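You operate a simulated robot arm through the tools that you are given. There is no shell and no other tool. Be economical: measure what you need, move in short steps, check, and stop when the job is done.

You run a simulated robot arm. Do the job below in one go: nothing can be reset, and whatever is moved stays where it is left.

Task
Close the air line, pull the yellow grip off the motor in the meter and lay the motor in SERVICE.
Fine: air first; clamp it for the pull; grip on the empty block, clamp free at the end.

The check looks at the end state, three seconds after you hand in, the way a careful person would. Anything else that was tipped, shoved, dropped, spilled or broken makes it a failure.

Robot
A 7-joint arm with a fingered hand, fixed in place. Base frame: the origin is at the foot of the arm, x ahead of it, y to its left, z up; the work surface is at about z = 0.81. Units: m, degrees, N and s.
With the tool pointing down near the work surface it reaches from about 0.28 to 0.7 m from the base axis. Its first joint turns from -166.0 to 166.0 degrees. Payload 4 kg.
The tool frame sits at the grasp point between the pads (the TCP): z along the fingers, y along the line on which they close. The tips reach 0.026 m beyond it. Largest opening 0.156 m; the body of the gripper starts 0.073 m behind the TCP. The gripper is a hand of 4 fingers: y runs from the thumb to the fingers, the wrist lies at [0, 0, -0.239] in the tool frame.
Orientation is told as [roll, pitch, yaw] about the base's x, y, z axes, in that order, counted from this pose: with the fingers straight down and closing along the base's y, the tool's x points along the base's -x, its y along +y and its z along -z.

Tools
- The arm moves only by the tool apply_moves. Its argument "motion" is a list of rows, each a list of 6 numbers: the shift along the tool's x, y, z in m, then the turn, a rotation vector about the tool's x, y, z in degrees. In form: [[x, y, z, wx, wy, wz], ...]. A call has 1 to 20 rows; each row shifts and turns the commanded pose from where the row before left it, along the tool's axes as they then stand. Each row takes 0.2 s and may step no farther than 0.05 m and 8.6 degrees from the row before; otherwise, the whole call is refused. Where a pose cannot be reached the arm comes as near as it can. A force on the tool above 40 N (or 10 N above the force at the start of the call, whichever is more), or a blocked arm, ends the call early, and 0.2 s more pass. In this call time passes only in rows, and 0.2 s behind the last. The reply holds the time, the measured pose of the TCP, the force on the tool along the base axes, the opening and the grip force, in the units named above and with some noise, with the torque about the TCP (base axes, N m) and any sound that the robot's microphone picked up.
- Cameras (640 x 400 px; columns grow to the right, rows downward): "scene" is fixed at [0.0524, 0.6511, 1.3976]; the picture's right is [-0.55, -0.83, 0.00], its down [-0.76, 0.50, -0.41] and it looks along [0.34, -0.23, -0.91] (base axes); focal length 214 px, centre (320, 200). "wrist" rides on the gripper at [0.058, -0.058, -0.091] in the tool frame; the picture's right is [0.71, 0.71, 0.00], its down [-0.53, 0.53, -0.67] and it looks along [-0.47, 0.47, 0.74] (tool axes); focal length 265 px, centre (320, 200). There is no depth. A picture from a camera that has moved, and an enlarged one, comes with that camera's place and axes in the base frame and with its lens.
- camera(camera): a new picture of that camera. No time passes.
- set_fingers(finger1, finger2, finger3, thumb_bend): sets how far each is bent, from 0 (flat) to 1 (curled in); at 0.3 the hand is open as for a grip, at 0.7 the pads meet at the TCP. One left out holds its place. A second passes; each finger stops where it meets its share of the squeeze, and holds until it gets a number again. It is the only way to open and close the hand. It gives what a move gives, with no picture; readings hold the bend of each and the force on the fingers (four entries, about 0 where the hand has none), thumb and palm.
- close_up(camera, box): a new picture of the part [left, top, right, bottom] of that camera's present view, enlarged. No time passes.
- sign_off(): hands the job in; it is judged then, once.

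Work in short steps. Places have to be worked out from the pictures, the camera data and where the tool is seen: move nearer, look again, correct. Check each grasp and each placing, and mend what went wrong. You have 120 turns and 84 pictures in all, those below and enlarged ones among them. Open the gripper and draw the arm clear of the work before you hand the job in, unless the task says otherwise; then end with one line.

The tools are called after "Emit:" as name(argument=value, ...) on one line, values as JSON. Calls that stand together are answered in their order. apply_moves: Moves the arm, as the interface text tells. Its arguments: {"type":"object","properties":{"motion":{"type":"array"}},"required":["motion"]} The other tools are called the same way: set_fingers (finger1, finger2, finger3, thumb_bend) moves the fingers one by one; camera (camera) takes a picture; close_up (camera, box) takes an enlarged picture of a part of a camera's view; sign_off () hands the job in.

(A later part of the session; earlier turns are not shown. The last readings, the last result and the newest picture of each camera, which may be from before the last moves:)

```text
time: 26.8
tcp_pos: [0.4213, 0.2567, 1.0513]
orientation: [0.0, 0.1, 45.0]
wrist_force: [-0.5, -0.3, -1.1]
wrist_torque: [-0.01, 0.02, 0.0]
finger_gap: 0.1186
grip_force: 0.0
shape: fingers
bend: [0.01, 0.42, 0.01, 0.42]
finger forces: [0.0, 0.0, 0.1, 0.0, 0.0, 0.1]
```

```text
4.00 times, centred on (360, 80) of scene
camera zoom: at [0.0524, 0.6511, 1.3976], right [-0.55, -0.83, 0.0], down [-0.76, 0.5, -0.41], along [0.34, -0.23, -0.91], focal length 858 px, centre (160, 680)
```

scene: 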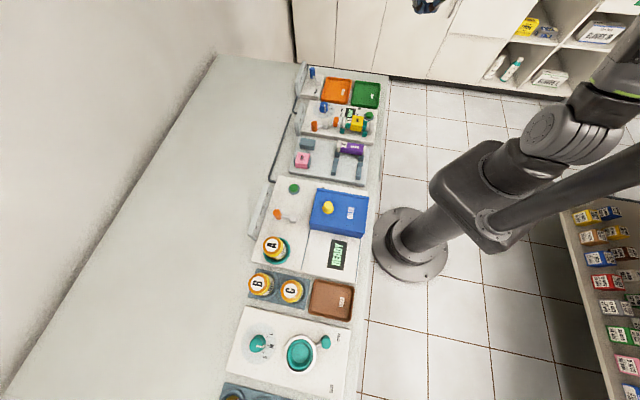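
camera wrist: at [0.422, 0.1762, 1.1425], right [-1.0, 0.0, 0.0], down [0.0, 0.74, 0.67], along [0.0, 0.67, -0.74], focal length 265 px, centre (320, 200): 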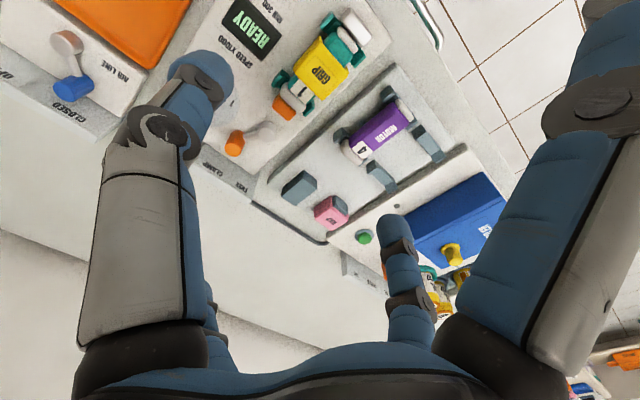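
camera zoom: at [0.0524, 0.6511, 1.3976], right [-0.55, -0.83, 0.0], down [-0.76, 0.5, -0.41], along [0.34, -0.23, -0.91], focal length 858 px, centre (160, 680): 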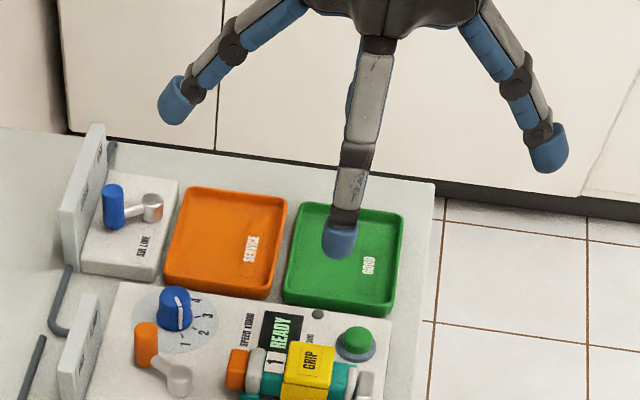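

Fingers 1 and 3 are spread and raised to TCP level. The thumb to finger2 gap reads 0.119, so I'll narrow it to about 0.08 and come down to 4 cm above the grasp height for a check.

Emit:
set_fingers(finger2=0.54, thumb_bend=0.54)

Emit:
apply_moves(motion=[[-0.001, 0.002, 0.04, 0, 0, 0], [0, 0, 0.04, 0, 0, 0], [0, 0, 0.04, 0, 0, 0], [0, 0, 0.03, 0, 0, 0]])

Emit:
camera(camera="wrist")

Emit:
close_up(camera="scene", box=[296, 75, 392, 135])

```text
time: 27.8
tcp_pos: [0.4195, 0.2589, 1.0518]
orientation: [0.0, 0.0, 45.0]
wrist_force: [-0.6, -0.4, 0.1]
wrist_torque: [0.0, -0.03, 0.02]
finger_gap: 0.1095
grip_force: 0.2
shape: fingers
bend: [0.01, 0.54, 0.01, 0.54]
finger forces: [0.0, 0.0, 0.0, 0.0, 0.1, 0.1]
```

```text
time: 28.8
tcp_pos: [0.4195, 0.257, 0.9007]
orientation: [-0.1, 0.1, 45.0]
wrist_force: [-0.1, -0.3, -0.3]
wrist_torque: [0.03, -0.01, 0.03]
finger_gap: 0.1092
grip_force: 0.1
shape: fingers
bend: [0.0, 0.54, 0.01, 0.54]
finger forces: [0.0, 0.0, 0.1, 0.0, 0.0, 0.1]
```

```text
43 pictures are left
camera wrist: at [0.4213, 0.1766, 0.9922], right [-1.0, 0.0, 0.0], down [0.0, 0.74, 0.67], along [0.0, 0.67, -0.74], focal length 265 px, centre (320, 200)
```

wrist: 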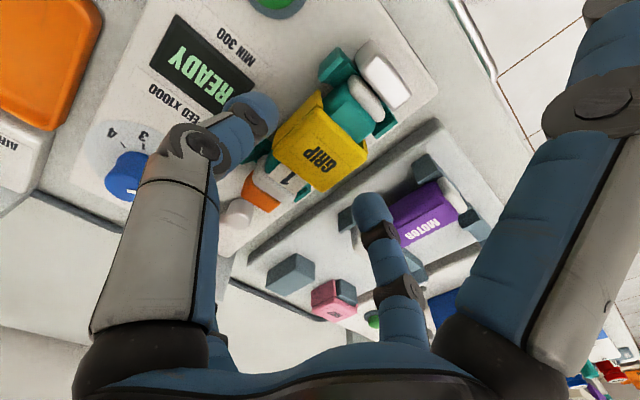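

```text
6.67 times, centred on (344, 105) of scene
camera zoom: at [0.0524, 0.6511, 1.3976], right [-0.55, -0.83, 0.0], down [-0.76, 0.5, -0.41], along [0.34, -0.23, -0.91], focal length 1430 px, centre (160, 833)
```

zoom: 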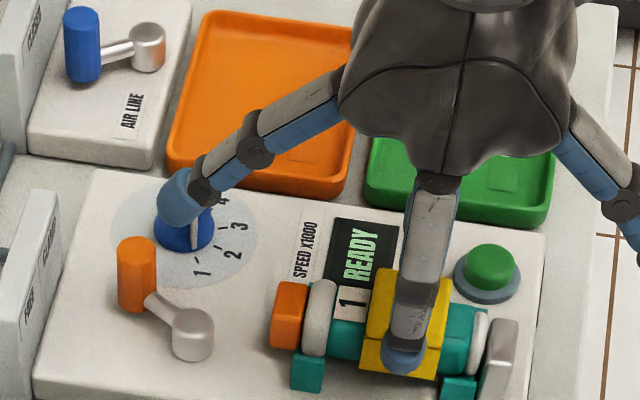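

The tips straddle the grip with about 14 mm clearance each side. I'll descend to TCP z 0.862 and stop if anything touches.

Emit:
apply_moves(motion=[[-0.001, 0, 0.013, 0, 0, 0], [0, 0, 0.013, 0, 0, 0], [0, 0, 0.012, 0, 0, 0]])

Emit:
close_up(camera="wrist", box=[200, 40, 440, 240])

Emit:
close_up(camera="scene", box=[296, 75, 392, 135])

```text
time: 29.6
tcp_pos: [0.4197, 0.2606, 0.8633]
orientation: [0.0, -0.1, 45.0]
wrist_force: [0.9, -0.4, -0.8]
wrist_torque: [-0.01, -0.01, 0.01]
finger_gap: 0.1093
grip_force: 0.1
shape: fingers
bend: [0.0, 0.54, 0.01, 0.54]
finger forces: [0.0, 0.0, 0.1, 0.0, 0.0, 0.1]
```

```text
2.00 times, centred on (320, 140) of wrist
camera zoom: at [0.422, 0.1789, 0.9541], right [-1.0, 0.0, 0.0], down [0.0, 0.74, 0.67], along [0.0, 0.67, -0.74], focal length 531 px, centre (320, 320)
```

zoom: 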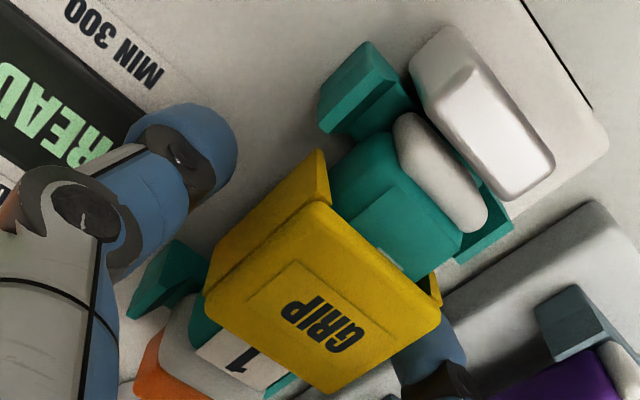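

```text
6.67 times, centred on (344, 105) of scene
camera zoom: at [0.0524, 0.6511, 1.3976], right [-0.55, -0.83, 0.0], down [-0.76, 0.5, -0.41], along [0.34, -0.23, -0.91], focal length 1430 px, centre (160, 833)
```

zoom: 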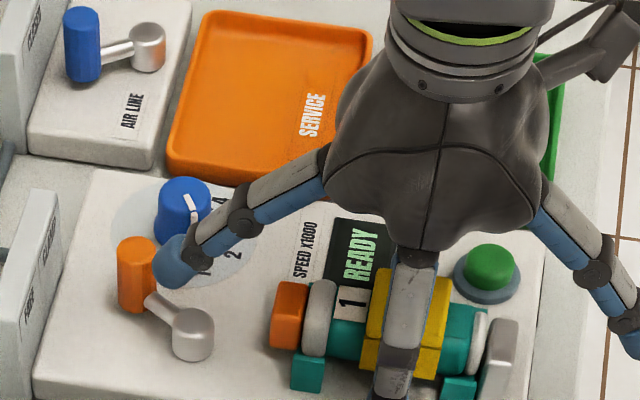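

Both tips are beside the grip with no contact. I'll close the thumb and finger2 on it.

Emit:
set_fingers(finger2=0.72, thumb_bend=0.72)

Emit:
close_up(camera="wrist", box=[200, 40, 440, 240])

```text
time: 30.6
tcp_pos: [0.4216, 0.2597, 0.8619]
orientation: [-0.1, 0.0, 44.9]
wrist_force: [6.7, -5.5, -1.7]
wrist_torque: [-0.12, -0.12, 0.01]
finger_gap: 0.1058
grip_force: 13.2
shape: fingers
bend: [0.0, 0.61, 0.01, 0.62]
finger forces: [0.0, 8.8, 0.0, 0.0, 17.3, 0.0]
```

```text
2.00 times, centred on (320, 140) of wrist
camera zoom: at [0.4226, 0.1782, 0.9545], right [-1.0, 0.0, 0.0], down [0.0, 0.74, 0.67], along [0.0, 0.67, -0.74], focal length 531 px, centre (320, 320)
```

zoom: 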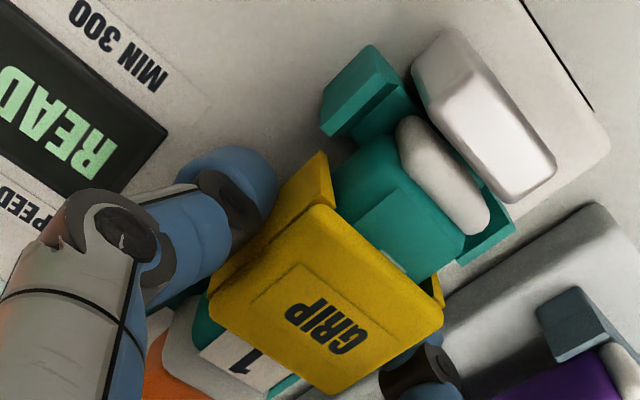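

The grip is held: finger2 at 9 N, thumb at 17 N. I'll pull straight up in small steps.

Emit:
apply_moves(motion=[[0, 0, -0.004, 0, 0, 0], [0, 0, -0.004, 0, 0, 0], [0, 0, -0.004, 0, 0, 0]])

Emit:
close_up(camera="scene", box=[296, 75, 392, 135])

```text
time: 31.4
tcp_pos: [0.4218, 0.2603, 0.8751]
orientation: [0.0, -0.1, 45.0]
wrist_force: [1.5, -1.6, -0.9]
wrist_torque: [0.0, 0.01, 0.01]
finger_gap: 0.105
grip_force: 13.0
shape: fingers
bend: [0.0, 0.6, 0.01, 0.62]
finger forces: [0.0, 12.0, 0.0, 0.0, 13.5, 0.0]
```

```text
6.67 times, centred on (344, 105) of scene
camera zoom: at [0.0524, 0.6511, 1.3976], right [-0.55, -0.83, 0.0], down [-0.76, 0.5, -0.41], along [0.34, -0.23, -0.91], focal length 1430 px, centre (160, 833)
```

zoom: 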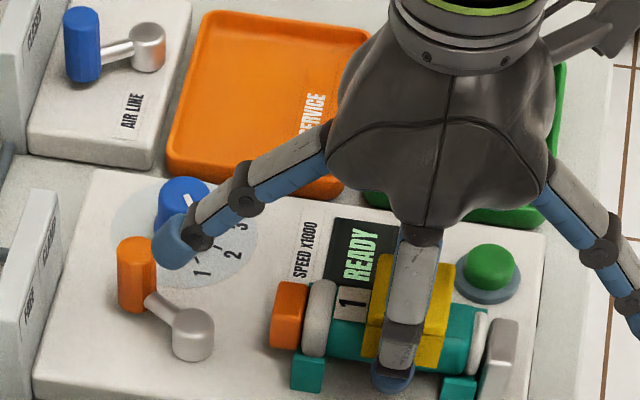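

The load is balanced and the grip is rising. I'll keep lifting.

Emit:
apply_moves(motion=[[0, 0, -0.01, 0, 0, 0], [0, 0, -0.015, 0, 0, 0], [0, 0, -0.02, 0, 0, 0], [0, 0, -0.03, 0, 0, 0]])

Emit:
camera(camera="wrist")

Emit:
close_up(camera="scene", box=[280, 60, 400, 135])

```text
time: 32.4
tcp_pos: [0.42, 0.2603, 0.9509]
orientation: [0.0, 0.0, 45.0]
wrist_force: [-0.4, -0.2, -0.9]
wrist_torque: [-0.02, 0.01, -0.03]
finger_gap: 0.1045
grip_force: 12.5
shape: fingers
bend: [0.0, 0.59, 0.01, 0.63]
finger forces: [0.1, 12.7, 0.0, 0.1, 12.7, 0.1]
```

```text
37 pictures are left
camera wrist: at [0.4222, 0.1793, 1.0419], right [-1.0, 0.0, 0.0], down [0.0, 0.74, 0.67], along [0.0, 0.67, -0.74], focal length 265 px, centre (320, 200)
```

wrist: 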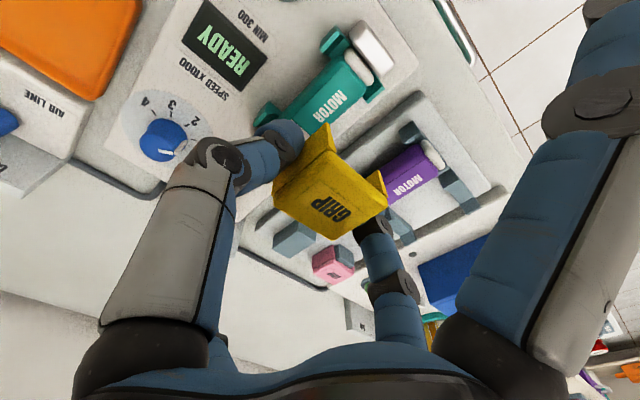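

```text
5.33 times, centred on (340, 98) of scene
camera zoom: at [0.0524, 0.6511, 1.3976], right [-0.55, -0.83, 0.0], down [-0.76, 0.5, -0.41], along [0.34, -0.23, -0.91], focal length 1144 px, centre (213, 747)
```

zoom: 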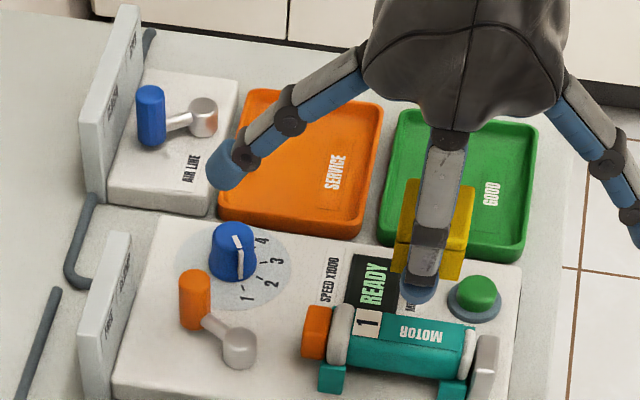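

The grip is off and the motor stayed in its cradle. The empty block's top is at about (0.454, 0.430, 0.843), with its long axis along the motor direction, matching my hold. I'll move over it at this height for a precise look.

Emit:
apply_moves(motion=[[-0.036, 0.024, 0, 0, 0, 0], [-0.036, 0.024, 0, 0, 0, 0], [-0.036, 0.024, 0, 0, 0, 0], [-0.036, 0.024, 0, 0, 0, 0]])

Emit:
close_up(camera="wrist", box=[200, 40, 440, 240])

Emit:
close_up(camera="scene", box=[260, 90, 380, 165])

```text
time: 33.4
tcp_pos: [0.4546, 0.4275, 0.9502]
orientation: [-0.1, 0.0, 44.8]
wrist_force: [0.6, -0.8, -0.2]
wrist_torque: [0.0, 0.01, -0.01]
finger_gap: 0.1046
grip_force: 12.5
shape: fingers
bend: [0.0, 0.59, 0.01, 0.63]
finger forces: [0.0, 12.7, 0.1, 0.0, 12.7, 0.0]
```

```text
2.00 times, centred on (320, 140) of wrist
camera zoom: at [0.4561, 0.347, 1.0416], right [-1.0, 0.0, 0.0], down [0.0, 0.74, 0.67], along [0.0, 0.67, -0.74], focal length 531 px, centre (320, 320)
```

zoom: 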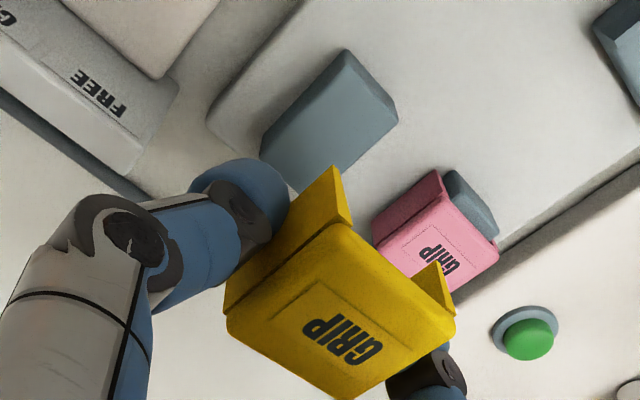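

```text
5.33 times, centred on (320, 128) of scene
camera zoom: at [0.0524, 0.6511, 1.3976], right [-0.55, -0.83, 0.0], down [-0.76, 0.5, -0.41], along [0.34, -0.23, -0.91], focal length 1144 px, centre (320, 587)
```

zoom: 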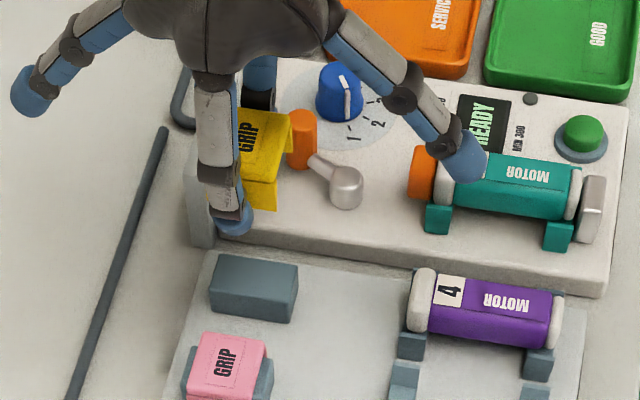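

The block's top centre is at (0.453, 0.431, 0.8425), about 0.033 wide, so the channel fit is tight. I'll descend to just above it and compare edges at close range.

Emit:
apply_moves(motion=[[-0.003, 0.0015, 0.03, 0, 0, 0], [0, 0, 0.03, 0, 0, 0], [0, 0, 0.01, 0, 0, 0]])

Emit:
close_up(camera="wrist", box=[240, 60, 400, 240])

Emit:
close_up(camera="scene", box=[285, 110, 349, 150])

```text
time: 34.2
tcp_pos: [0.4569, 0.4311, 0.8798]
orientation: [-0.1, 0.0, 45.0]
wrist_force: [0.0, -0.3, -0.2]
wrist_torque: [0.01, 0.02, 0.02]
finger_gap: 0.1047
grip_force: 12.5
shape: fingers
bend: [0.0, 0.59, 0.01, 0.63]
finger forces: [0.0, 12.6, 0.1, 0.0, 12.6, 0.0]
```

```text
2.22 times, centred on (320, 150) of wrist
camera zoom: at [0.4573, 0.3511, 0.9712], right [-1.0, 0.0, 0.0], down [0.0, 0.74, 0.67], along [0.0, 0.67, -0.74], focal length 590 px, centre (320, 311)
```

zoom: 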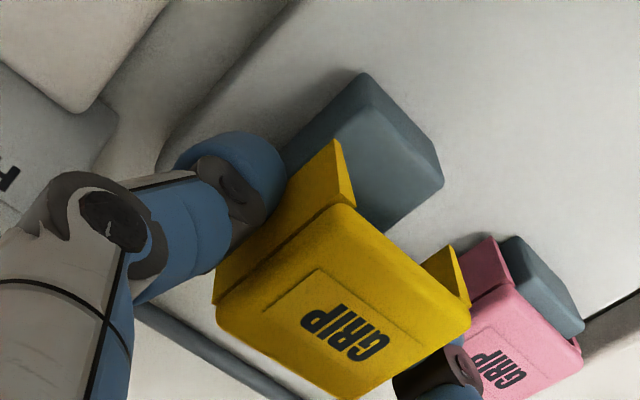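

```text
10.00 times, centred on (317, 130) of scene
camera zoom: at [0.0524, 0.6511, 1.3976], right [-0.55, -0.83, 0.0], down [-0.76, 0.5, -0.41], along [0.34, -0.23, -0.91], focal length 2145 px, centre (350, 900)
```

zoom: 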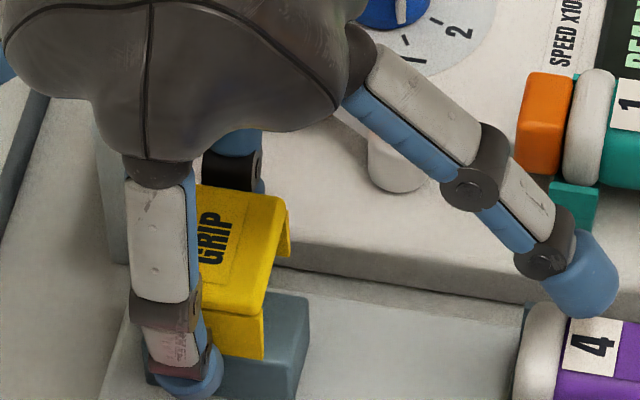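

By comparing corners, the grip is about 3 mm too far toward the rack side. Also, the spread finger1 is hovering over motor 4, so going lower would press it. I'll raise, bend finger1 to 0.5 so it fits between the block and motor 4, and shift −3 mm.

Emit:
apply_moves(motion=[[0, -0.0015, -0.03, 0, 0, 0], [0, -0.0015, -0.03, 0, 0, 0]])

Emit:
set_fingers(finger1=0.5)

Emit:
apply_moves(motion=[[0, 0, 0.03, 0, 0, 0], [0, 0, 0.03, 0, 0, 0], [0, 0, 0.005, 0, 0, 0]])

Emit:
close_up(camera="wrist", box=[240, 60, 400, 240])

Emit:
close_up(camera="scene", box=[285, 110, 349, 150])

```text
time: 34.8
tcp_pos: [0.4586, 0.4311, 0.9396]
orientation: [-0.1, 0.0, 45.0]
wrist_force: [0.0, -0.3, -0.1]
wrist_torque: [0.01, -0.01, 0.04]
finger_gap: 0.1044
grip_force: 13.1
shape: fingers
bend: [0.0, 0.59, 0.01, 0.63]
finger forces: [0.0, 12.7, 0.0, 0.1, 12.6, 0.0]
```

```text
time: 35.8
tcp_pos: [0.4583, 0.4299, 0.9409]
orientation: [0.0, 0.0, 45.0]
wrist_force: [-0.7, 1.5, -0.8]
wrist_torque: [0.02, 0.01, 0.0]
finger_gap: 0.037
grip_force: 12.7
shape: fingers
bend: [0.5, 0.59, 0.01, 0.63]
finger forces: [0.0, 12.6, 0.1, 0.0, 12.6, 0.1]
```

```text
time: 36.6
tcp_pos: [0.4576, 0.4316, 0.8762]
orientation: [0.0, 0.1, 45.0]
wrist_force: [-0.1, 0.6, -0.1]
wrist_torque: [0.0, -0.01, -0.03]
finger_gap: 0.0371
grip_force: 12.5
shape: fingers
bend: [0.5, 0.59, 0.01, 0.63]
finger forces: [0.1, 12.6, 0.0, 0.0, 12.6, 0.1]
```

```text
2.22 times, centred on (320, 150) of wrist
camera zoom: at [0.4588, 0.3504, 0.967], right [-1.0, 0.0, 0.0], down [0.0, 0.74, 0.67], along [0.0, 0.67, -0.74], focal length 590 px, centre (320, 311)
```

zoom: 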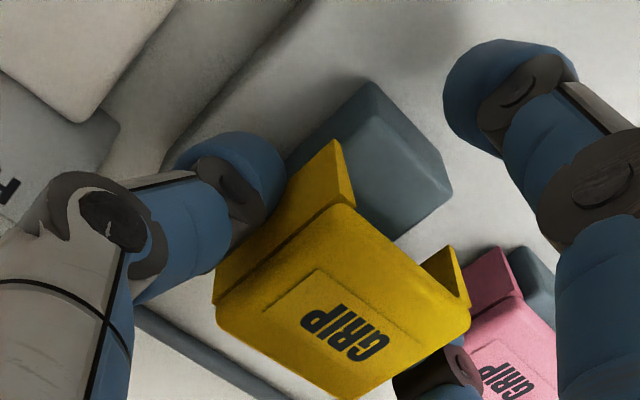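

```text
10.00 times, centred on (317, 130) of scene
camera zoom: at [0.0524, 0.6511, 1.3976], right [-0.55, -0.83, 0.0], down [-0.76, 0.5, -0.41], along [0.34, -0.23, -0.91], focal length 2145 px, centre (350, 900)
```

zoom: 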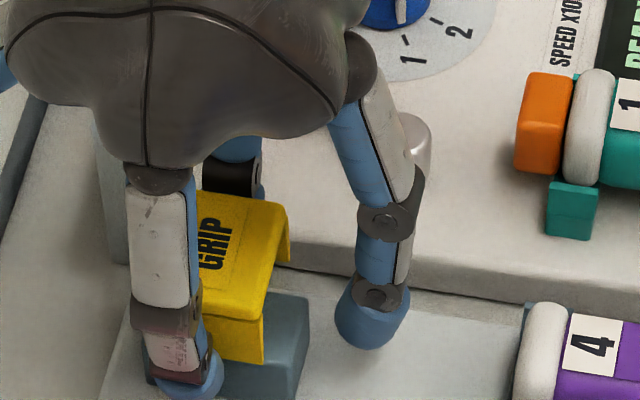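

Finger1 is clear now, and the grip's centre line (s ≈ −0.0148) matches the block (≈ −0.0155). I'll lower it onto the block in small steps.

Emit:
apply_moves(motion=[[0, -0.0005, 0.007, 0, 0, 0], [0, 0, 0.006, 0, 0, 0], [0, 0, 0.006, 0, 0, 0], [0, 0, 0.005, 0, 0, 0]])

Emit:
close_up(camera="scene", box=[285, 110, 349, 150])

```text
time: 37.6
tcp_pos: [0.459, 0.4318, 0.8547]
orientation: [0.0, -0.3, 45.0]
wrist_force: [-0.1, -0.7, 24.4]
wrist_torque: [-0.86, 0.89, 0.01]
finger_gap: 0.0384
grip_force: 25.0
shape: fingers
bend: [0.48, 0.59, 0.01, 0.63]
finger forces: [24.1, 12.6, 0.0, 0.0, 12.6, 0.1]
```

```text
10.00 times, centred on (317, 130) of scene
camera zoom: at [0.0524, 0.6511, 1.3976], right [-0.55, -0.83, 0.0], down [-0.76, 0.5, -0.41], along [0.34, -0.23, -0.91], focal length 2145 px, centre (350, 900)
```

zoom: 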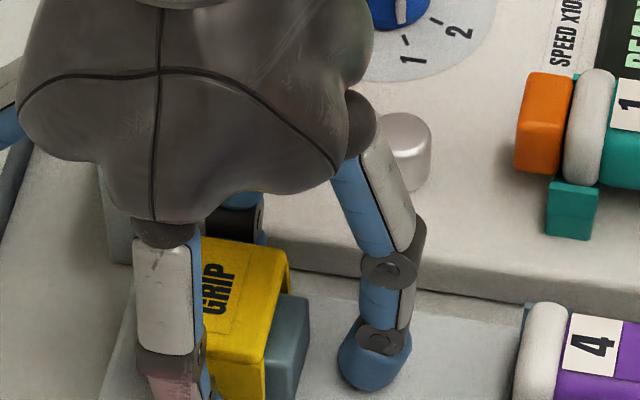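

Finger1's tip reached the panel with 24 N, while the grip is already straddling the block. I'll rise 4 mm, relax finger1 a little, and go down again gently.

Emit:
apply_moves(motion=[[0, 0, -0.005, 0, 0, 0]])

Emit:
set_fingers(finger1=0.38)

Emit:
apply_moves(motion=[[0, 0, 0.003, 0, 0, 0], [0, 0, 0.003, 0, 0, 0]])

```text
time: 38.0
tcp_pos: [0.458, 0.4299, 0.8549]
orientation: [0.0, 0.2, 45.0]
wrist_force: [-0.2, 0.5, 1.6]
wrist_torque: [-0.04, 0.08, 0.0]
finger_gap: 0.0368
grip_force: 12.9
shape: fingers
bend: [0.5, 0.59, 0.01, 0.63]
finger forces: [1.7, 12.6, 0.0, 0.1, 12.6, 0.0]
```

```text
time: 39.0
tcp_pos: [0.457, 0.4308, 0.8554]
orientation: [-0.1, 0.1, 45.0]
wrist_force: [-0.4, 0.3, -1.0]
wrist_torque: [0.02, -0.01, -0.01]
finger_gap: 0.0588
grip_force: 12.9
shape: fingers
bend: [0.38, 0.59, 0.01, 0.63]
finger forces: [0.0, 12.6, 0.1, 0.1, 12.6, 0.0]
```

```text
time: 39.6
tcp_pos: [0.4596, 0.4317, 0.8532]
orientation: [0.0, -0.3, 45.0]
wrist_force: [-1.3, 0.2, 21.1]
wrist_torque: [0.46, 0.49, 0.05]
finger_gap: 0.0589
grip_force: 25.3
shape: fingers
bend: [0.38, 0.59, 0.01, 0.63]
finger forces: [0.0, 35.3, 0.1, 0.0, 14.4, 0.0]
```

Finger2's tip now touches the panel, so this is the lowest I can go; the remaining drop is a few millimetres, guided by the block. Pink is close beside finger2, so I'll rise 2 mm and open finger2 only slightly and the thumb more.

Emit:
apply_moves(motion=[[0, 0, -0.004, 0, 0, 0]])

Emit:
set_fingers(finger2=0.575, thumb_bend=0.56)

Emit:
close_up(camera="wrist", box=[220, 60, 460, 240])

Emit:
close_up(camera="scene", box=[285, 115, 349, 155])

```text
time: 40.0
tcp_pos: [0.4582, 0.4305, 0.8533]
orientation: [0.0, 0.1, 45.0]
wrist_force: [-0.9, 0.9, 7.6]
wrist_torque: [0.21, 0.15, -0.01]
finger_gap: 0.0585
grip_force: 16.7
shape: fingers
bend: [0.38, 0.58, 0.01, 0.64]
finger forces: [0.1, 20.1, 0.1, 0.1, 12.4, 0.0]
```

```text
time: 41.0
tcp_pos: [0.4592, 0.4311, 0.8545]
orientation: [0.1, 0.0, 44.9]
wrist_force: [-0.1, 0.3, -0.1]
wrist_torque: [0.02, 0.0, 0.01]
finger_gap: 0.0632
grip_force: 0.6
shape: fingers
bend: [0.38, 0.57, 0.01, 0.56]
finger forces: [0.0, 0.3, 0.0, 0.1, 0.1, 0.0]
```

```text
2.22 times, centred on (340, 150) of wrist
camera zoom: at [0.4595, 0.3495, 0.9455], right [-1.0, 0.0, 0.0], down [0.0, 0.74, 0.67], along [0.0, 0.67, -0.74], focal length 590 px, centre (276, 311)
```

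zoom: 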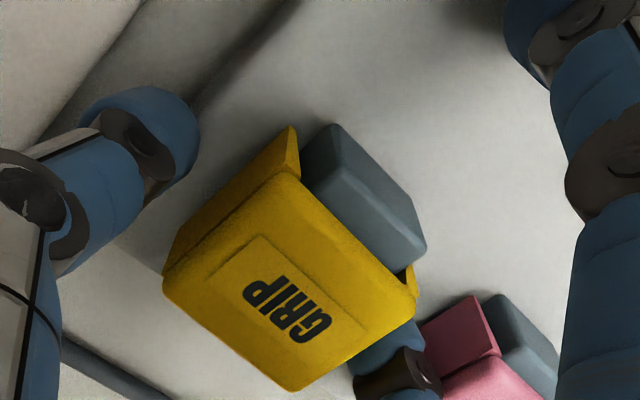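

```text
10.00 times, centred on (317, 135) of scene
camera zoom: at [0.0524, 0.6511, 1.3976], right [-0.55, -0.83, 0.0], down [-0.76, 0.5, -0.41], along [0.34, -0.23, -0.91], focal length 2145 px, centre (350, 850)
```

zoom: 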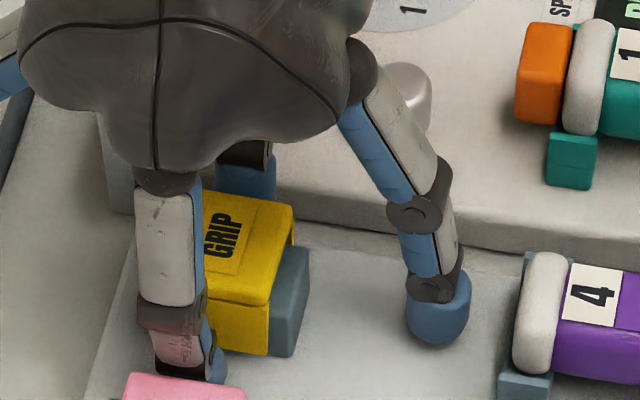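

The grip sits on the block and finger2 is nearly free. I'll lift straight up slowly, then check both grips.

Emit:
apply_moves(motion=[[0, 0, -0.006, 0, 0, 0], [0, 0, -0.01, 0, 0, 0], [0, 0, -0.02, 0, 0, 0], [0, 0, -0.03, 0, 0, 0], [0.02, 0, -0.03, 0, 0, 0], [0.03, -0.01, -0.03, 0, 0, 0], [0.03, -0.02, -0.03, 0, 0, 0]])

Emit:
close_up(camera="scene", box=[280, 100, 376, 160])

Emit:
camera(camera="wrist")

```text
time: 42.6
tcp_pos: [0.4221, 0.3532, 1.0089]
orientation: [0.0, -0.1, 45.2]
wrist_force: [1.2, 0.6, -0.5]
wrist_torque: [0.0, 0.01, 0.0]
finger_gap: 0.0633
grip_force: 0.1
shape: fingers
bend: [0.38, 0.57, 0.01, 0.56]
finger forces: [0.0, 0.1, 0.0, 0.1, 0.0, 0.0]
```

```text
6.67 times, centred on (328, 130) of scene
camera zoom: at [0.0524, 0.6511, 1.3976], right [-0.55, -0.83, 0.0], down [-0.76, 0.5, -0.41], along [0.34, -0.23, -0.91], focal length 1430 px, centre (267, 667)
```

zoom: 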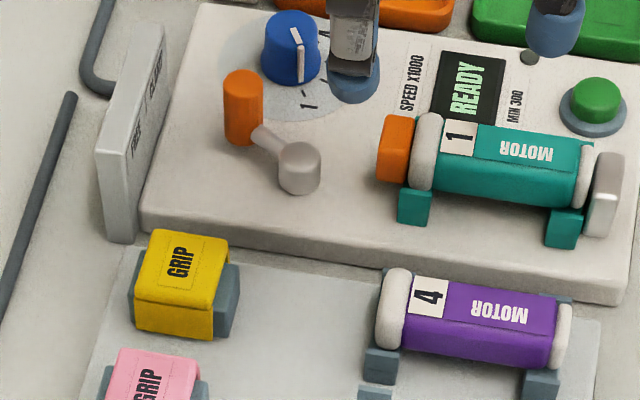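

```text
25 pictures are left
camera wrist: at [0.4233, 0.273, 1.1003], right [-1.0, 0.0, 0.0], down [0.0, 0.74, 0.67], along [0.0, 0.67, -0.74], focal length 265 px, centre (320, 200)
```

wrist: 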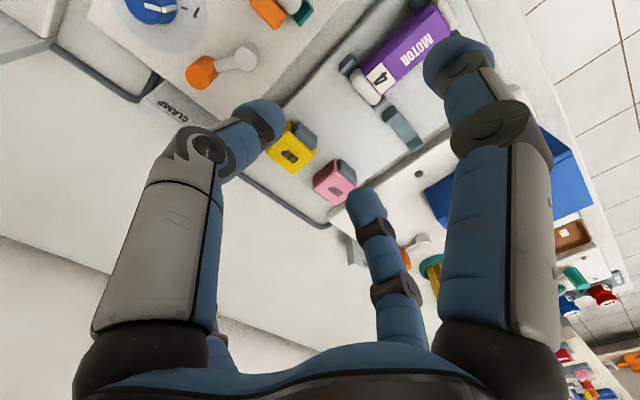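

The grip is seated neatly on the empty block, like the pink one. Next I'll free the clamp: turn back to yaw 0, make a fist, and go above the tray side of the lever.

Emit:
apply_moves(motion=[[0, 0, 0, 0, 0, 7.5], [0, 0, 0, 0, 0, 7.5], [0, 0, 0, 0, 0, 7.5], [0, 0, 0, 0, 0, 7.5], [0, 0, 0, 0, 0, 7.5], [0, 0, 0, 0, 0, 7.5], [-0.0297, -0.017, 0.01, 0, 0, 0], [-0.0297, -0.017, 0.01, 0, 0, 0], [-0.0297, -0.017, 0.01, 0, 0, 0]])

Emit:
set_fingers(finger1=0.3, finger2=0.3, finger3=0.3, thumb_bend=0.3)

Emit:
set_fingers(finger1=0.7, finger2=0.7, finger3=0.7, thumb_bend=0.7)

```text
time: 44.6
tcp_pos: [0.5138, 0.3009, 0.9806]
orientation: [0.0, -0.2, -0.1]
wrist_force: [-0.2, 0.4, -0.3]
wrist_torque: [-0.01, 0.01, 0.0]
finger_gap: 0.0632
grip_force: 0.0
shape: fingers
bend: [0.38, 0.57, 0.01, 0.56]
finger forces: [0.1, 0.0, 0.1, 0.0, 0.1, 0.0]
```

```text
time: 45.6
tcp_pos: [0.514, 0.3012, 0.982]
orientation: [0.1, -0.1, 0.0]
wrist_force: [0.3, -1.1, 0.7]
wrist_torque: [-0.02, 0.03, -0.01]
finger_gap: 0.1063
grip_force: 0.0
shape: fingers
bend: [0.3, 0.3, 0.3, 0.3]
finger forces: [0.1, 0.0, 0.0, 0.1, 0.0, 0.0]
```

```text
time: 46.6
tcp_pos: [0.5137, 0.3017, 0.9809]
orientation: [0.0, -0.2, -0.1]
wrist_force: [-0.2, 0.3, 0.5]
wrist_torque: [0.01, 0.02, -0.01]
finger_gap: 0.0
grip_force: 0.1
shape: fingers
bend: [0.69, 0.69, 0.69, 0.69]
finger forces: [0.0, 0.0, 0.0, 0.1, 0.1, 0.1]
```

The fist is at (0.513, 0.302). I'll lower it to 0.892, where the tips are still above the handle top, and check clearance to the knob, jaw and handle.

Emit:
apply_moves(motion=[[0.001, 0, 0.03, 0, 0, 0], [0.001, 0, 0.03, 0, 0, 0], [0, 0, 0.029, 0, 0, 0]])

Emit:
close_up(camera="scene", box=[285, 75, 365, 125])

Emit:
close_up(camera="wrist", box=[160, 0, 480, 200])

```text
time: 47.4
tcp_pos: [0.5117, 0.3021, 0.8914]
orientation: [0.0, 0.0, -0.1]
wrist_force: [0.3, 0.1, -0.1]
wrist_torque: [-0.03, -0.04, 0.02]
finger_gap: 0.0
grip_force: 0.0
shape: fingers
bend: [0.69, 0.69, 0.69, 0.69]
finger forces: [0.1, 0.0, 0.0, 0.0, 0.0, 0.1]
```

```text
8.00 times, centred on (325, 100) of scene
camera zoom: at [0.0524, 0.6511, 1.3976], right [-0.55, -0.83, 0.0], down [-0.76, 0.5, -0.41], along [0.34, -0.23, -0.91], focal length 1716 px, centre (280, 1000)
```

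zoom: 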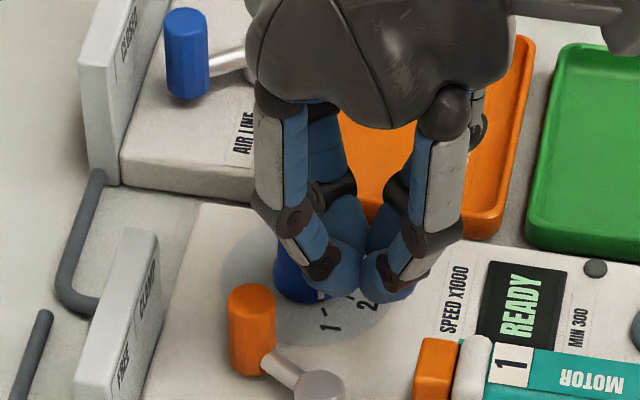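

```text
2.00 times, centred on (320, 100) of wrist
camera zoom: at [0.4542, 0.2448, 0.9826], right [-0.71, 0.71, 0.0], down [0.53, 0.53, 0.67], along [0.47, 0.47, -0.74], focal length 531 px, centre (320, 400)
```

zoom: 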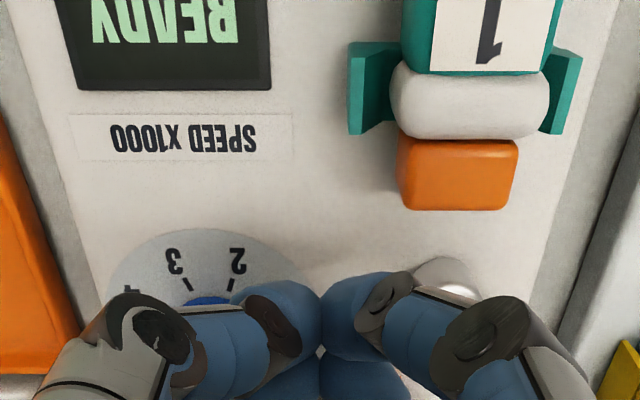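

The knob is at (0.560, 0.297) with top z 0.846, 48 mm from the fist, so there's room. I'll lower to TCP 0.874 and push the handle toward FREE.

Emit:
apply_moves(motion=[[0, 0, 0.0175, 0, 0, 0], [-0.004, 0.008, 0, 0, 0, 0], [-0.004, 0.008, 0, 0, 0, 0], [-0.001, 0.008, 0, 0, 0, 0], [-0.001, 0.008, 0, 0, 0, 0]])

Emit:
close_up(camera="wrist", box=[160, 0, 480, 200])

```text
time: 48.6
tcp_pos: [0.5214, 0.3331, 0.8738]
orientation: [-0.1, -0.1, 0.1]
wrist_force: [-1.1, -1.8, 2.1]
wrist_torque: [-0.01, -0.01, 0.0]
finger_gap: 0.0
grip_force: 2.5
shape: fingers
bend: [0.68, 0.7, 0.69, 0.69]
finger forces: [0.0, 5.2, 0.0, 0.0, 0.0, 0.0]
```

```text
2.00 times, centred on (320, 100) of wrist
camera zoom: at [0.4636, 0.2769, 0.9652], right [-0.71, 0.71, 0.0], down [0.53, 0.53, 0.67], along [0.47, 0.47, -0.74], focal length 531 px, centre (320, 400)
```

zoom: 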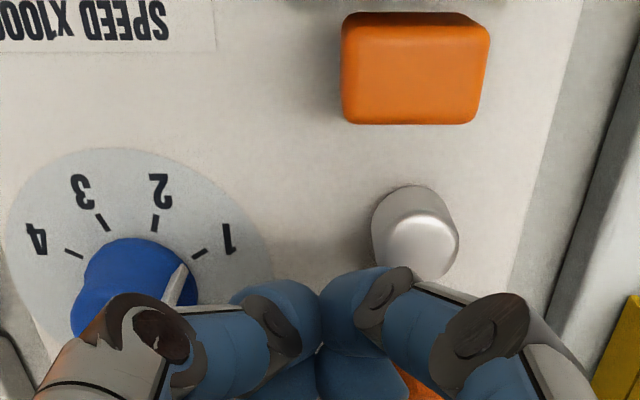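

The lever is moving and finger2 carries the load. I'll continue along the arc to FREE.

Emit:
apply_moves(motion=[[0.005, 0.007, 0, 0, 0, 0], [0.005, 0.006, 0, 0, 0, 0], [0.005, 0.005, 0, 0, 0, 0], [0.005, 0.004, 0, 0, 0, 0]])

Emit:
close_up(camera="wrist", box=[160, 0, 480, 200])

```text
time: 49.6
tcp_pos: [0.502, 0.3542, 0.8754]
orientation: [0.0, -0.2, -0.1]
wrist_force: [5.4, -5.1, 4.5]
wrist_torque: [0.01, -0.07, -0.11]
finger_gap: 0.0
grip_force: 6.3
shape: fingers
bend: [0.69, 0.71, 0.67, 0.69]
finger forces: [0.0, 13.5, 0.1, 0.0, 0.0, 0.0]
```

```text
2.00 times, centred on (320, 100) of wrist
camera zoom: at [0.4445, 0.2985, 0.9664], right [-0.71, 0.71, 0.0], down [0.52, 0.53, 0.67], along [0.48, 0.47, -0.74], focal length 531 px, centre (320, 400)
```

zoom: 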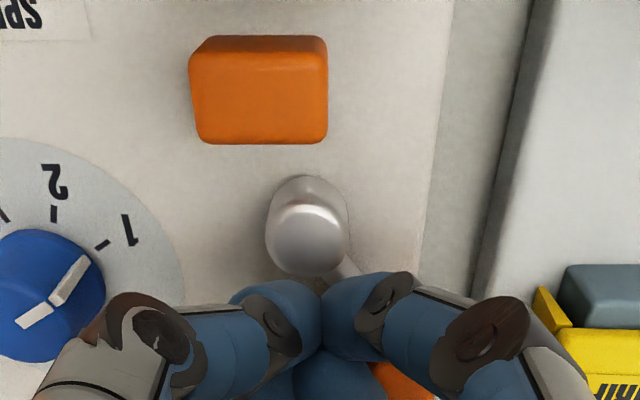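

Force is 9 N and the jaw has retracted. One more small push will confirm the stop.

Emit:
apply_moves(motion=[[0.003, 0.003, 0, 0, 0, 0], [0.002, 0.002, 0, 0, 0, 0]])

Emit:
apply_moves(motion=[[-0.005, -0.005, 0, 0, 0, 0], [0, 0, -0.03, 0, 0, 0], [0, 0, -0.04, 0, 0, 0], [0.01, -0.03, -0.03, 0, 0, 0], [0.02, -0.03, -0.03, 0, 0, 0], [0.02, -0.03, -0.02, 0, 0, 0]])

Emit:
close_up(camera="scene", box=[290, 75, 386, 135])

```text
time: 50.2
tcp_pos: [0.4965, 0.3605, 0.8744]
orientation: [-0.1, -0.1, -0.1]
wrist_force: [12.0, -11.2, 10.6]
wrist_torque: [-0.01, -0.21, -0.16]
finger_gap: 0.0
grip_force: 14.1
shape: fingers
bend: [0.69, 0.72, 0.66, 0.69]
finger forces: [0.0, 27.5, 0.0, 0.1, 0.0, 0.0]
```

```text
time: 51.6
tcp_pos: [0.4517, 0.2658, 1.0253]
orientation: [0.0, 0.1, 0.0]
wrist_force: [-0.2, -0.7, 0.0]
wrist_torque: [-0.01, -0.01, 0.02]
finger_gap: 0.0
grip_force: 0.0
shape: fingers
bend: [0.68, 0.7, 0.68, 0.7]
finger forces: [0.0, 0.1, 0.1, 0.1, 0.0, 0.0]
```

```text
6.67 times, centred on (338, 105) of scene
camera zoom: at [0.0524, 0.6511, 1.3976], right [-0.55, -0.83, 0.0], down [-0.76, 0.5, -0.41], along [0.34, -0.23, -0.91], focal length 1430 px, centre (200, 833)
```

zoom: 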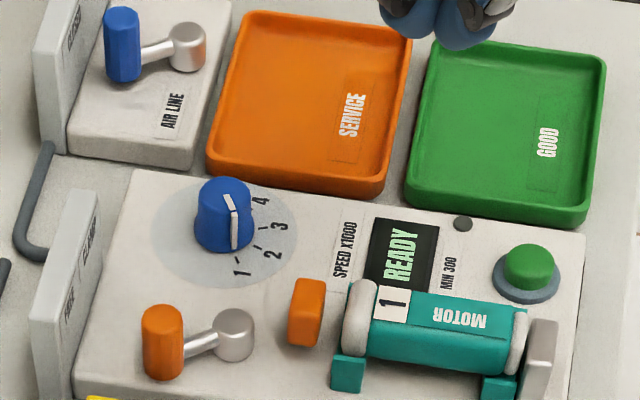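

The clamp is free with the jaw well off the cap. The motor centre is at about (0.4225, 0.2615). SERVICE measures 0.125 × 0.10 m, centred on (0.610, 0.204), so the 0.09 m motor must lie along its long side, across the bench depth. I'll go above the motor with yaw 45° and shape the hand as for the grip.

Emit:
apply_moves(motion=[[0.029, -0.004, 0, 0, 0, 0], [0, 0, 0, 0, 0, -7.5], [0, 0, 0, 0, 0, -7.5], [0, 0, 0, 0, 0, -7.5], [0, 0, 0, 0, 0, -7.5], [0, 0, 0, 0, 0, -7.5], [0, 0, 0, 0, 0, -7.5]])

Emit:
set_fingers(finger1=0.0, finger2=0.54, finger3=0.0, thumb_bend=0.54)

Emit:
apply_moves(motion=[[0, 0, 0.04, 0, 0, 0], [0, 0, 0.04, 0, 0, 0], [0, 0, 0.035, 0, 0, 0]])

Emit:
close_up(camera="wrist", box=[200, 40, 440, 240])

```text
time: 53.2
tcp_pos: [0.4223, 0.2616, 1.0242]
orientation: [0.1, -0.1, 45.1]
wrist_force: [-0.2, 0.3, 1.0]
wrist_torque: [0.0, 0.03, -0.02]
finger_gap: 0.0
grip_force: 0.1
shape: fingers
bend: [0.68, 0.7, 0.68, 0.7]
finger forces: [0.1, 0.1, 0.0, 0.0, 0.0, 0.1]
```

```text
time: 54.2
tcp_pos: [0.4205, 0.2616, 1.0236]
orientation: [0.0, 0.0, 45.0]
wrist_force: [0.0, 0.4, -0.6]
wrist_torque: [0.03, -0.01, -0.01]
finger_gap: 0.1093
grip_force: 0.1
shape: fingers
bend: [0.01, 0.54, 0.01, 0.54]
finger forces: [0.0, 0.1, 0.0, 0.1, 0.0, 0.1]
```

```text
time: 55.0
tcp_pos: [0.4215, 0.2639, 0.9078]
orientation: [-0.1, 0.1, 45.0]
wrist_force: [-0.8, -0.3, -0.1]
wrist_torque: [-0.01, 0.0, -0.01]
finger_gap: 0.109
grip_force: 0.1
shape: fingers
bend: [0.0, 0.54, 0.01, 0.54]
finger forces: [0.0, 0.0, 0.0, 0.1, 0.1, 0.1]
```

```text
2.00 times, centred on (320, 140) of wrist
camera zoom: at [0.4229, 0.1831, 0.9993], right [-1.0, 0.0, 0.0], down [0.0, 0.74, 0.67], along [0.0, 0.67, -0.74], focal length 531 px, centre (320, 320)
```

zoom: 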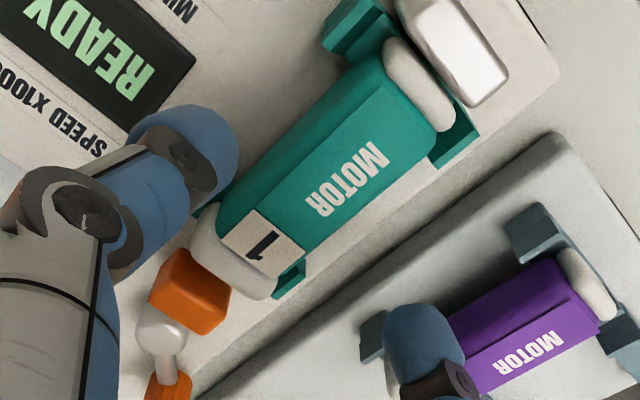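

The motor centre is confirmed at s −0.114 and far 0.485, matching the TCP within 2–3 mm. I'll descend to TCP z 0.858 and close.

Emit:
apply_moves(motion=[[0, -0.0015, 0.02, 0, 0, 0], [0, 0, 0.018, 0, 0, 0], [0, 0, 0.006, 0, 0, 0], [0, 0, 0.006, 0, 0, 0]])

Emit:
set_fingers(finger2=0.75, thumb_bend=0.75)

Emit:
close_up(camera="wrist", box=[200, 40, 440, 240])

```text
time: 56.0
tcp_pos: [0.4232, 0.2622, 0.8593]
orientation: [-0.1, -0.1, 45.0]
wrist_force: [-0.7, 1.0, -0.4]
wrist_torque: [-0.03, 0.0, 0.02]
finger_gap: 0.1093
grip_force: 0.0
shape: fingers
bend: [0.0, 0.54, 0.01, 0.54]
finger forces: [0.1, 0.1, 0.0, 0.0, 0.1, 0.0]
```

```text
time: 57.0
tcp_pos: [0.423, 0.2597, 0.8587]
orientation: [-0.1, -0.1, 45.0]
wrist_force: [3.5, -2.9, 0.7]
wrist_torque: [-0.06, -0.06, 0.02]
finger_gap: 0.1036
grip_force: 12.5
shape: fingers
bend: [0.0, 0.62, 0.01, 0.66]
finger forces: [0.0, 10.6, 0.0, 0.0, 14.8, 0.1]
```

```text
2.00 times, centred on (320, 140) of wrist
camera zoom: at [0.4245, 0.1803, 0.9505], right [-1.0, 0.0, 0.0], down [0.0, 0.74, 0.67], along [0.0, 0.67, -0.74], focal length 531 px, centre (320, 320)
```

zoom: 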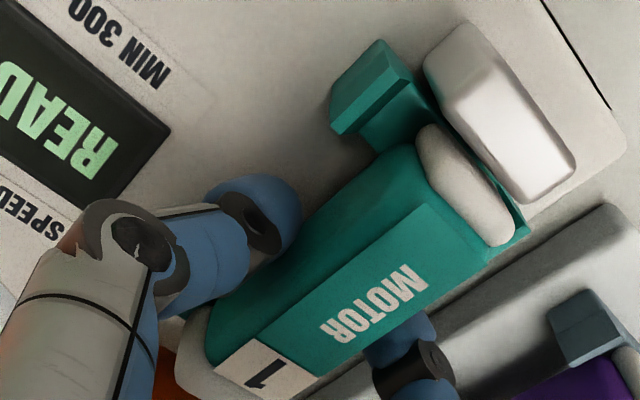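

The motor is gripped near its middle with 10–15 N. I'll lift straight up.

Emit:
apply_moves(motion=[[0, 0, -0.005, 0, 0, 0], [0, 0, -0.01, 0, 0, 0], [0, 0, -0.02, 0, 0, 0], [0, 0, -0.03, 0, 0, 0], [0, 0, -0.03, 0, 0, 0]])

Emit:
camera(camera="wrist")

Emit:
close_up(camera="scene", box=[280, 60, 400, 135])

```text
time: 58.2
tcp_pos: [0.4204, 0.2605, 0.9548]
orientation: [0.0, 0.1, 45.0]
wrist_force: [-0.4, -0.5, -1.6]
wrist_torque: [0.02, 0.0, -0.02]
finger_gap: 0.1033
grip_force: 12.0
shape: fingers
bend: [0.0, 0.61, 0.01, 0.67]
finger forces: [0.1, 12.2, 0.0, 0.1, 12.1, 0.1]
```

```text
17 pictures are left
camera wrist: at [0.4213, 0.1799, 1.046], right [-1.0, 0.0, 0.0], down [0.0, 0.74, 0.67], along [0.0, 0.67, -0.74], focal length 265 px, centre (320, 200)
```

wrist: 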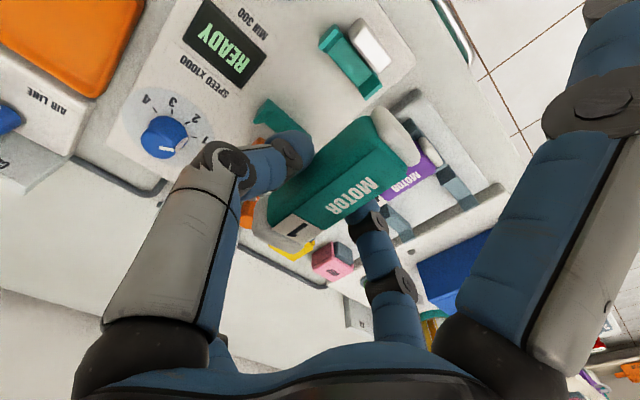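

```text
5.33 times, centred on (340, 98) of scene
camera zoom: at [0.0524, 0.6511, 1.3976], right [-0.55, -0.83, 0.0], down [-0.76, 0.5, -0.41], along [0.34, -0.23, -0.91], focal length 1144 px, centre (213, 747)
```

zoom: 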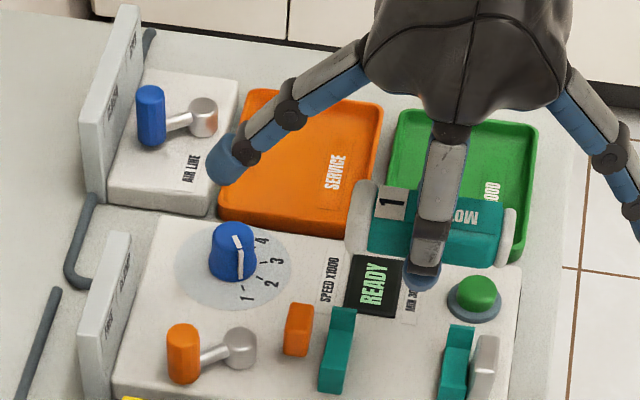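

The motor is held level, with the cradle, jaw and lever untouched. I'll turn the hand to yaw −45° so the motor lies along the tray's long side, then move over SERVICE.

Emit:
apply_moves(motion=[[0, 0, -0.003, 0, 0, 7.5], [0, 0, -0.003, 0, 0, 7.5], [0, 0, -0.003, 0, 0, 7.5], [0, 0, -0.003, 0, 0, 7.5], [0, 0, -0.003, 0, 0, 7.5], [0, 0, -0.003, 0, 0, 7.5], [0, 0, -0.003, 0, 0, 7.5], [0, 0, -0.003, 0, 0, 7.5], [0, 0, -0.003, 0, 0, 7.5], [0, 0, -0.003, 0, 0, 7.5], [0, 0, 0, 0, 0, 7.5], [0, 0, 0, 0, 0, 7.5]])

Emit:
apply_moves(motion=[[-0.0348, 0.0188, 0, 0, 0, 0], [-0.0348, 0.0188, 0, 0, 0, 0], [-0.0348, 0.0188, 0, 0, 0, 0], [-0.0348, 0.0188, 0, 0, 0, 0], [-0.0348, 0.0188, 0, 0, 0, 0], [0, 0, 0.04, 0, 0, 0]])

Emit:
camera(camera="wrist")

Emit:
close_up(camera="scene", box=[290, 50, 410, 125])

```text
time: 60.8
tcp_pos: [0.4576, 0.2225, 0.9828]
orientation: [0.1, 0.0, -43.7]
wrist_force: [-0.6, 0.3, -1.1]
wrist_torque: [0.01, -0.02, 0.0]
finger_gap: 0.1032
grip_force: 12.6
shape: fingers
bend: [0.0, 0.61, 0.01, 0.67]
finger forces: [0.1, 12.2, 0.0, 0.1, 12.2, 0.0]
out of reach, approached as far as the arm can: row 12
```

```text
time: 62.2
tcp_pos: [0.6471, 0.1658, 0.9454]
orientation: [0.0, 0.1, -44.9]
wrist_force: [0.1, 0.0, -0.4]
wrist_torque: [-0.03, 0.0, -0.03]
finger_gap: 0.103
grip_force: 11.9
shape: fingers
bend: [0.0, 0.61, 0.0, 0.67]
finger forces: [0.0, 12.3, 0.0, 0.0, 12.0, 0.0]
```

```text
15 pictures are left
camera wrist: at [0.5658, 0.1665, 1.037], right [0.0, 1.0, 0.0], down [0.74, 0.0, 0.67], along [0.67, 0.0, -0.74], focal length 265 px, centre (320, 200)
```

wrist: 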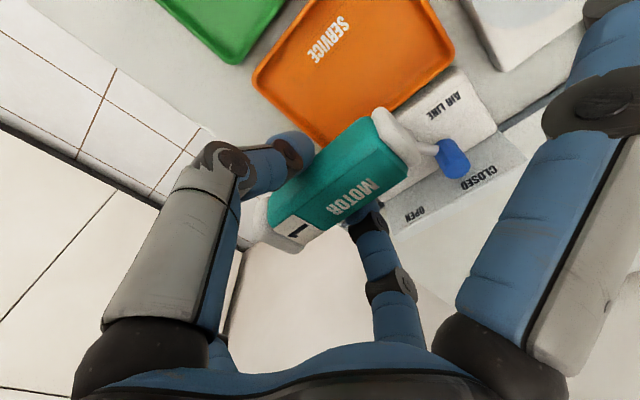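

```text
5.33 times, centred on (350, 88) of scene
camera zoom: at [0.0524, 0.6511, 1.3976], right [-0.55, -0.83, 0.0], down [-0.76, 0.5, -0.41], along [0.34, -0.23, -0.91], focal length 1144 px, centre (160, 800)
```

zoom: 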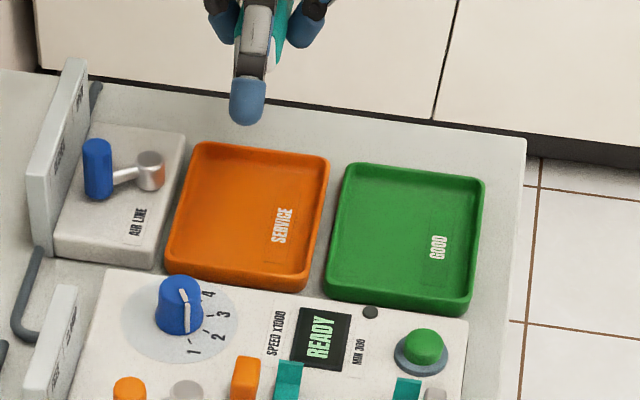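

The turn shifted the TCP, so the motor is now beyond the tray. Triangulation puts the tray floor at z 0.81 and its centre at (0.621, 0.190). I'll shift back over it and descend partway.

Emit:
apply_moves(motion=[[0.0167, -0.0032, 0, 0, 0, 0], [0.0167, -0.0032, 0, 0, 0, 0], [0, 0, 0.03, 0, 0, 0], [0, 0, 0.03, 0, 0, 0]])

Emit:
camera(camera="wrist")

Emit:
close_up(camera="scene", box=[300, 60, 380, 110])

```text
time: 63.2
tcp_pos: [0.6206, 0.1863, 0.8863]
orientation: [0.0, 0.0, -45.0]
wrist_force: [0.0, -0.7, -0.6]
wrist_torque: [0.01, 0.03, 0.0]
finger_gap: 0.1028
grip_force: 11.8
shape: fingers
bend: [0.0, 0.61, 0.0, 0.67]
finger forces: [0.1, 12.1, 0.0, 0.0, 12.0, 0.0]
```

```text
13 pictures are left
camera wrist: at [0.5388, 0.1863, 0.9769], right [0.0, 1.0, 0.0], down [0.74, 0.0, 0.67], along [0.67, 0.0, -0.74], focal length 265 px, centre (320, 200)
```

wrist: 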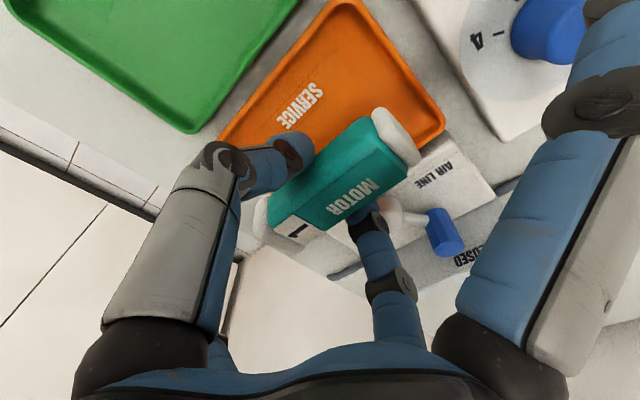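

```text
8.00 times, centred on (340, 85) of scene
camera zoom: at [0.0524, 0.6511, 1.3976], right [-0.55, -0.83, 0.0], down [-0.76, 0.5, -0.41], along [0.34, -0.23, -0.91], focal length 1716 px, centre (160, 1120)
```

zoom: 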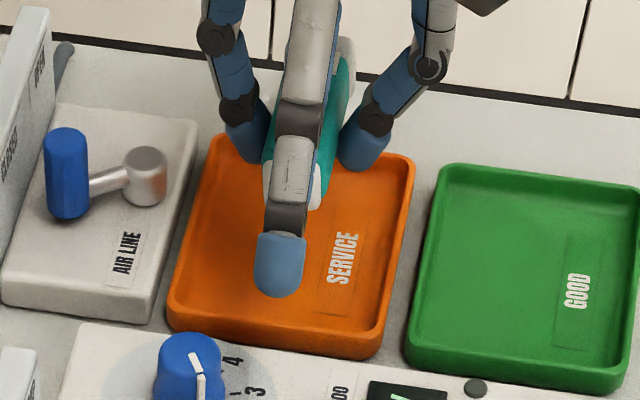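

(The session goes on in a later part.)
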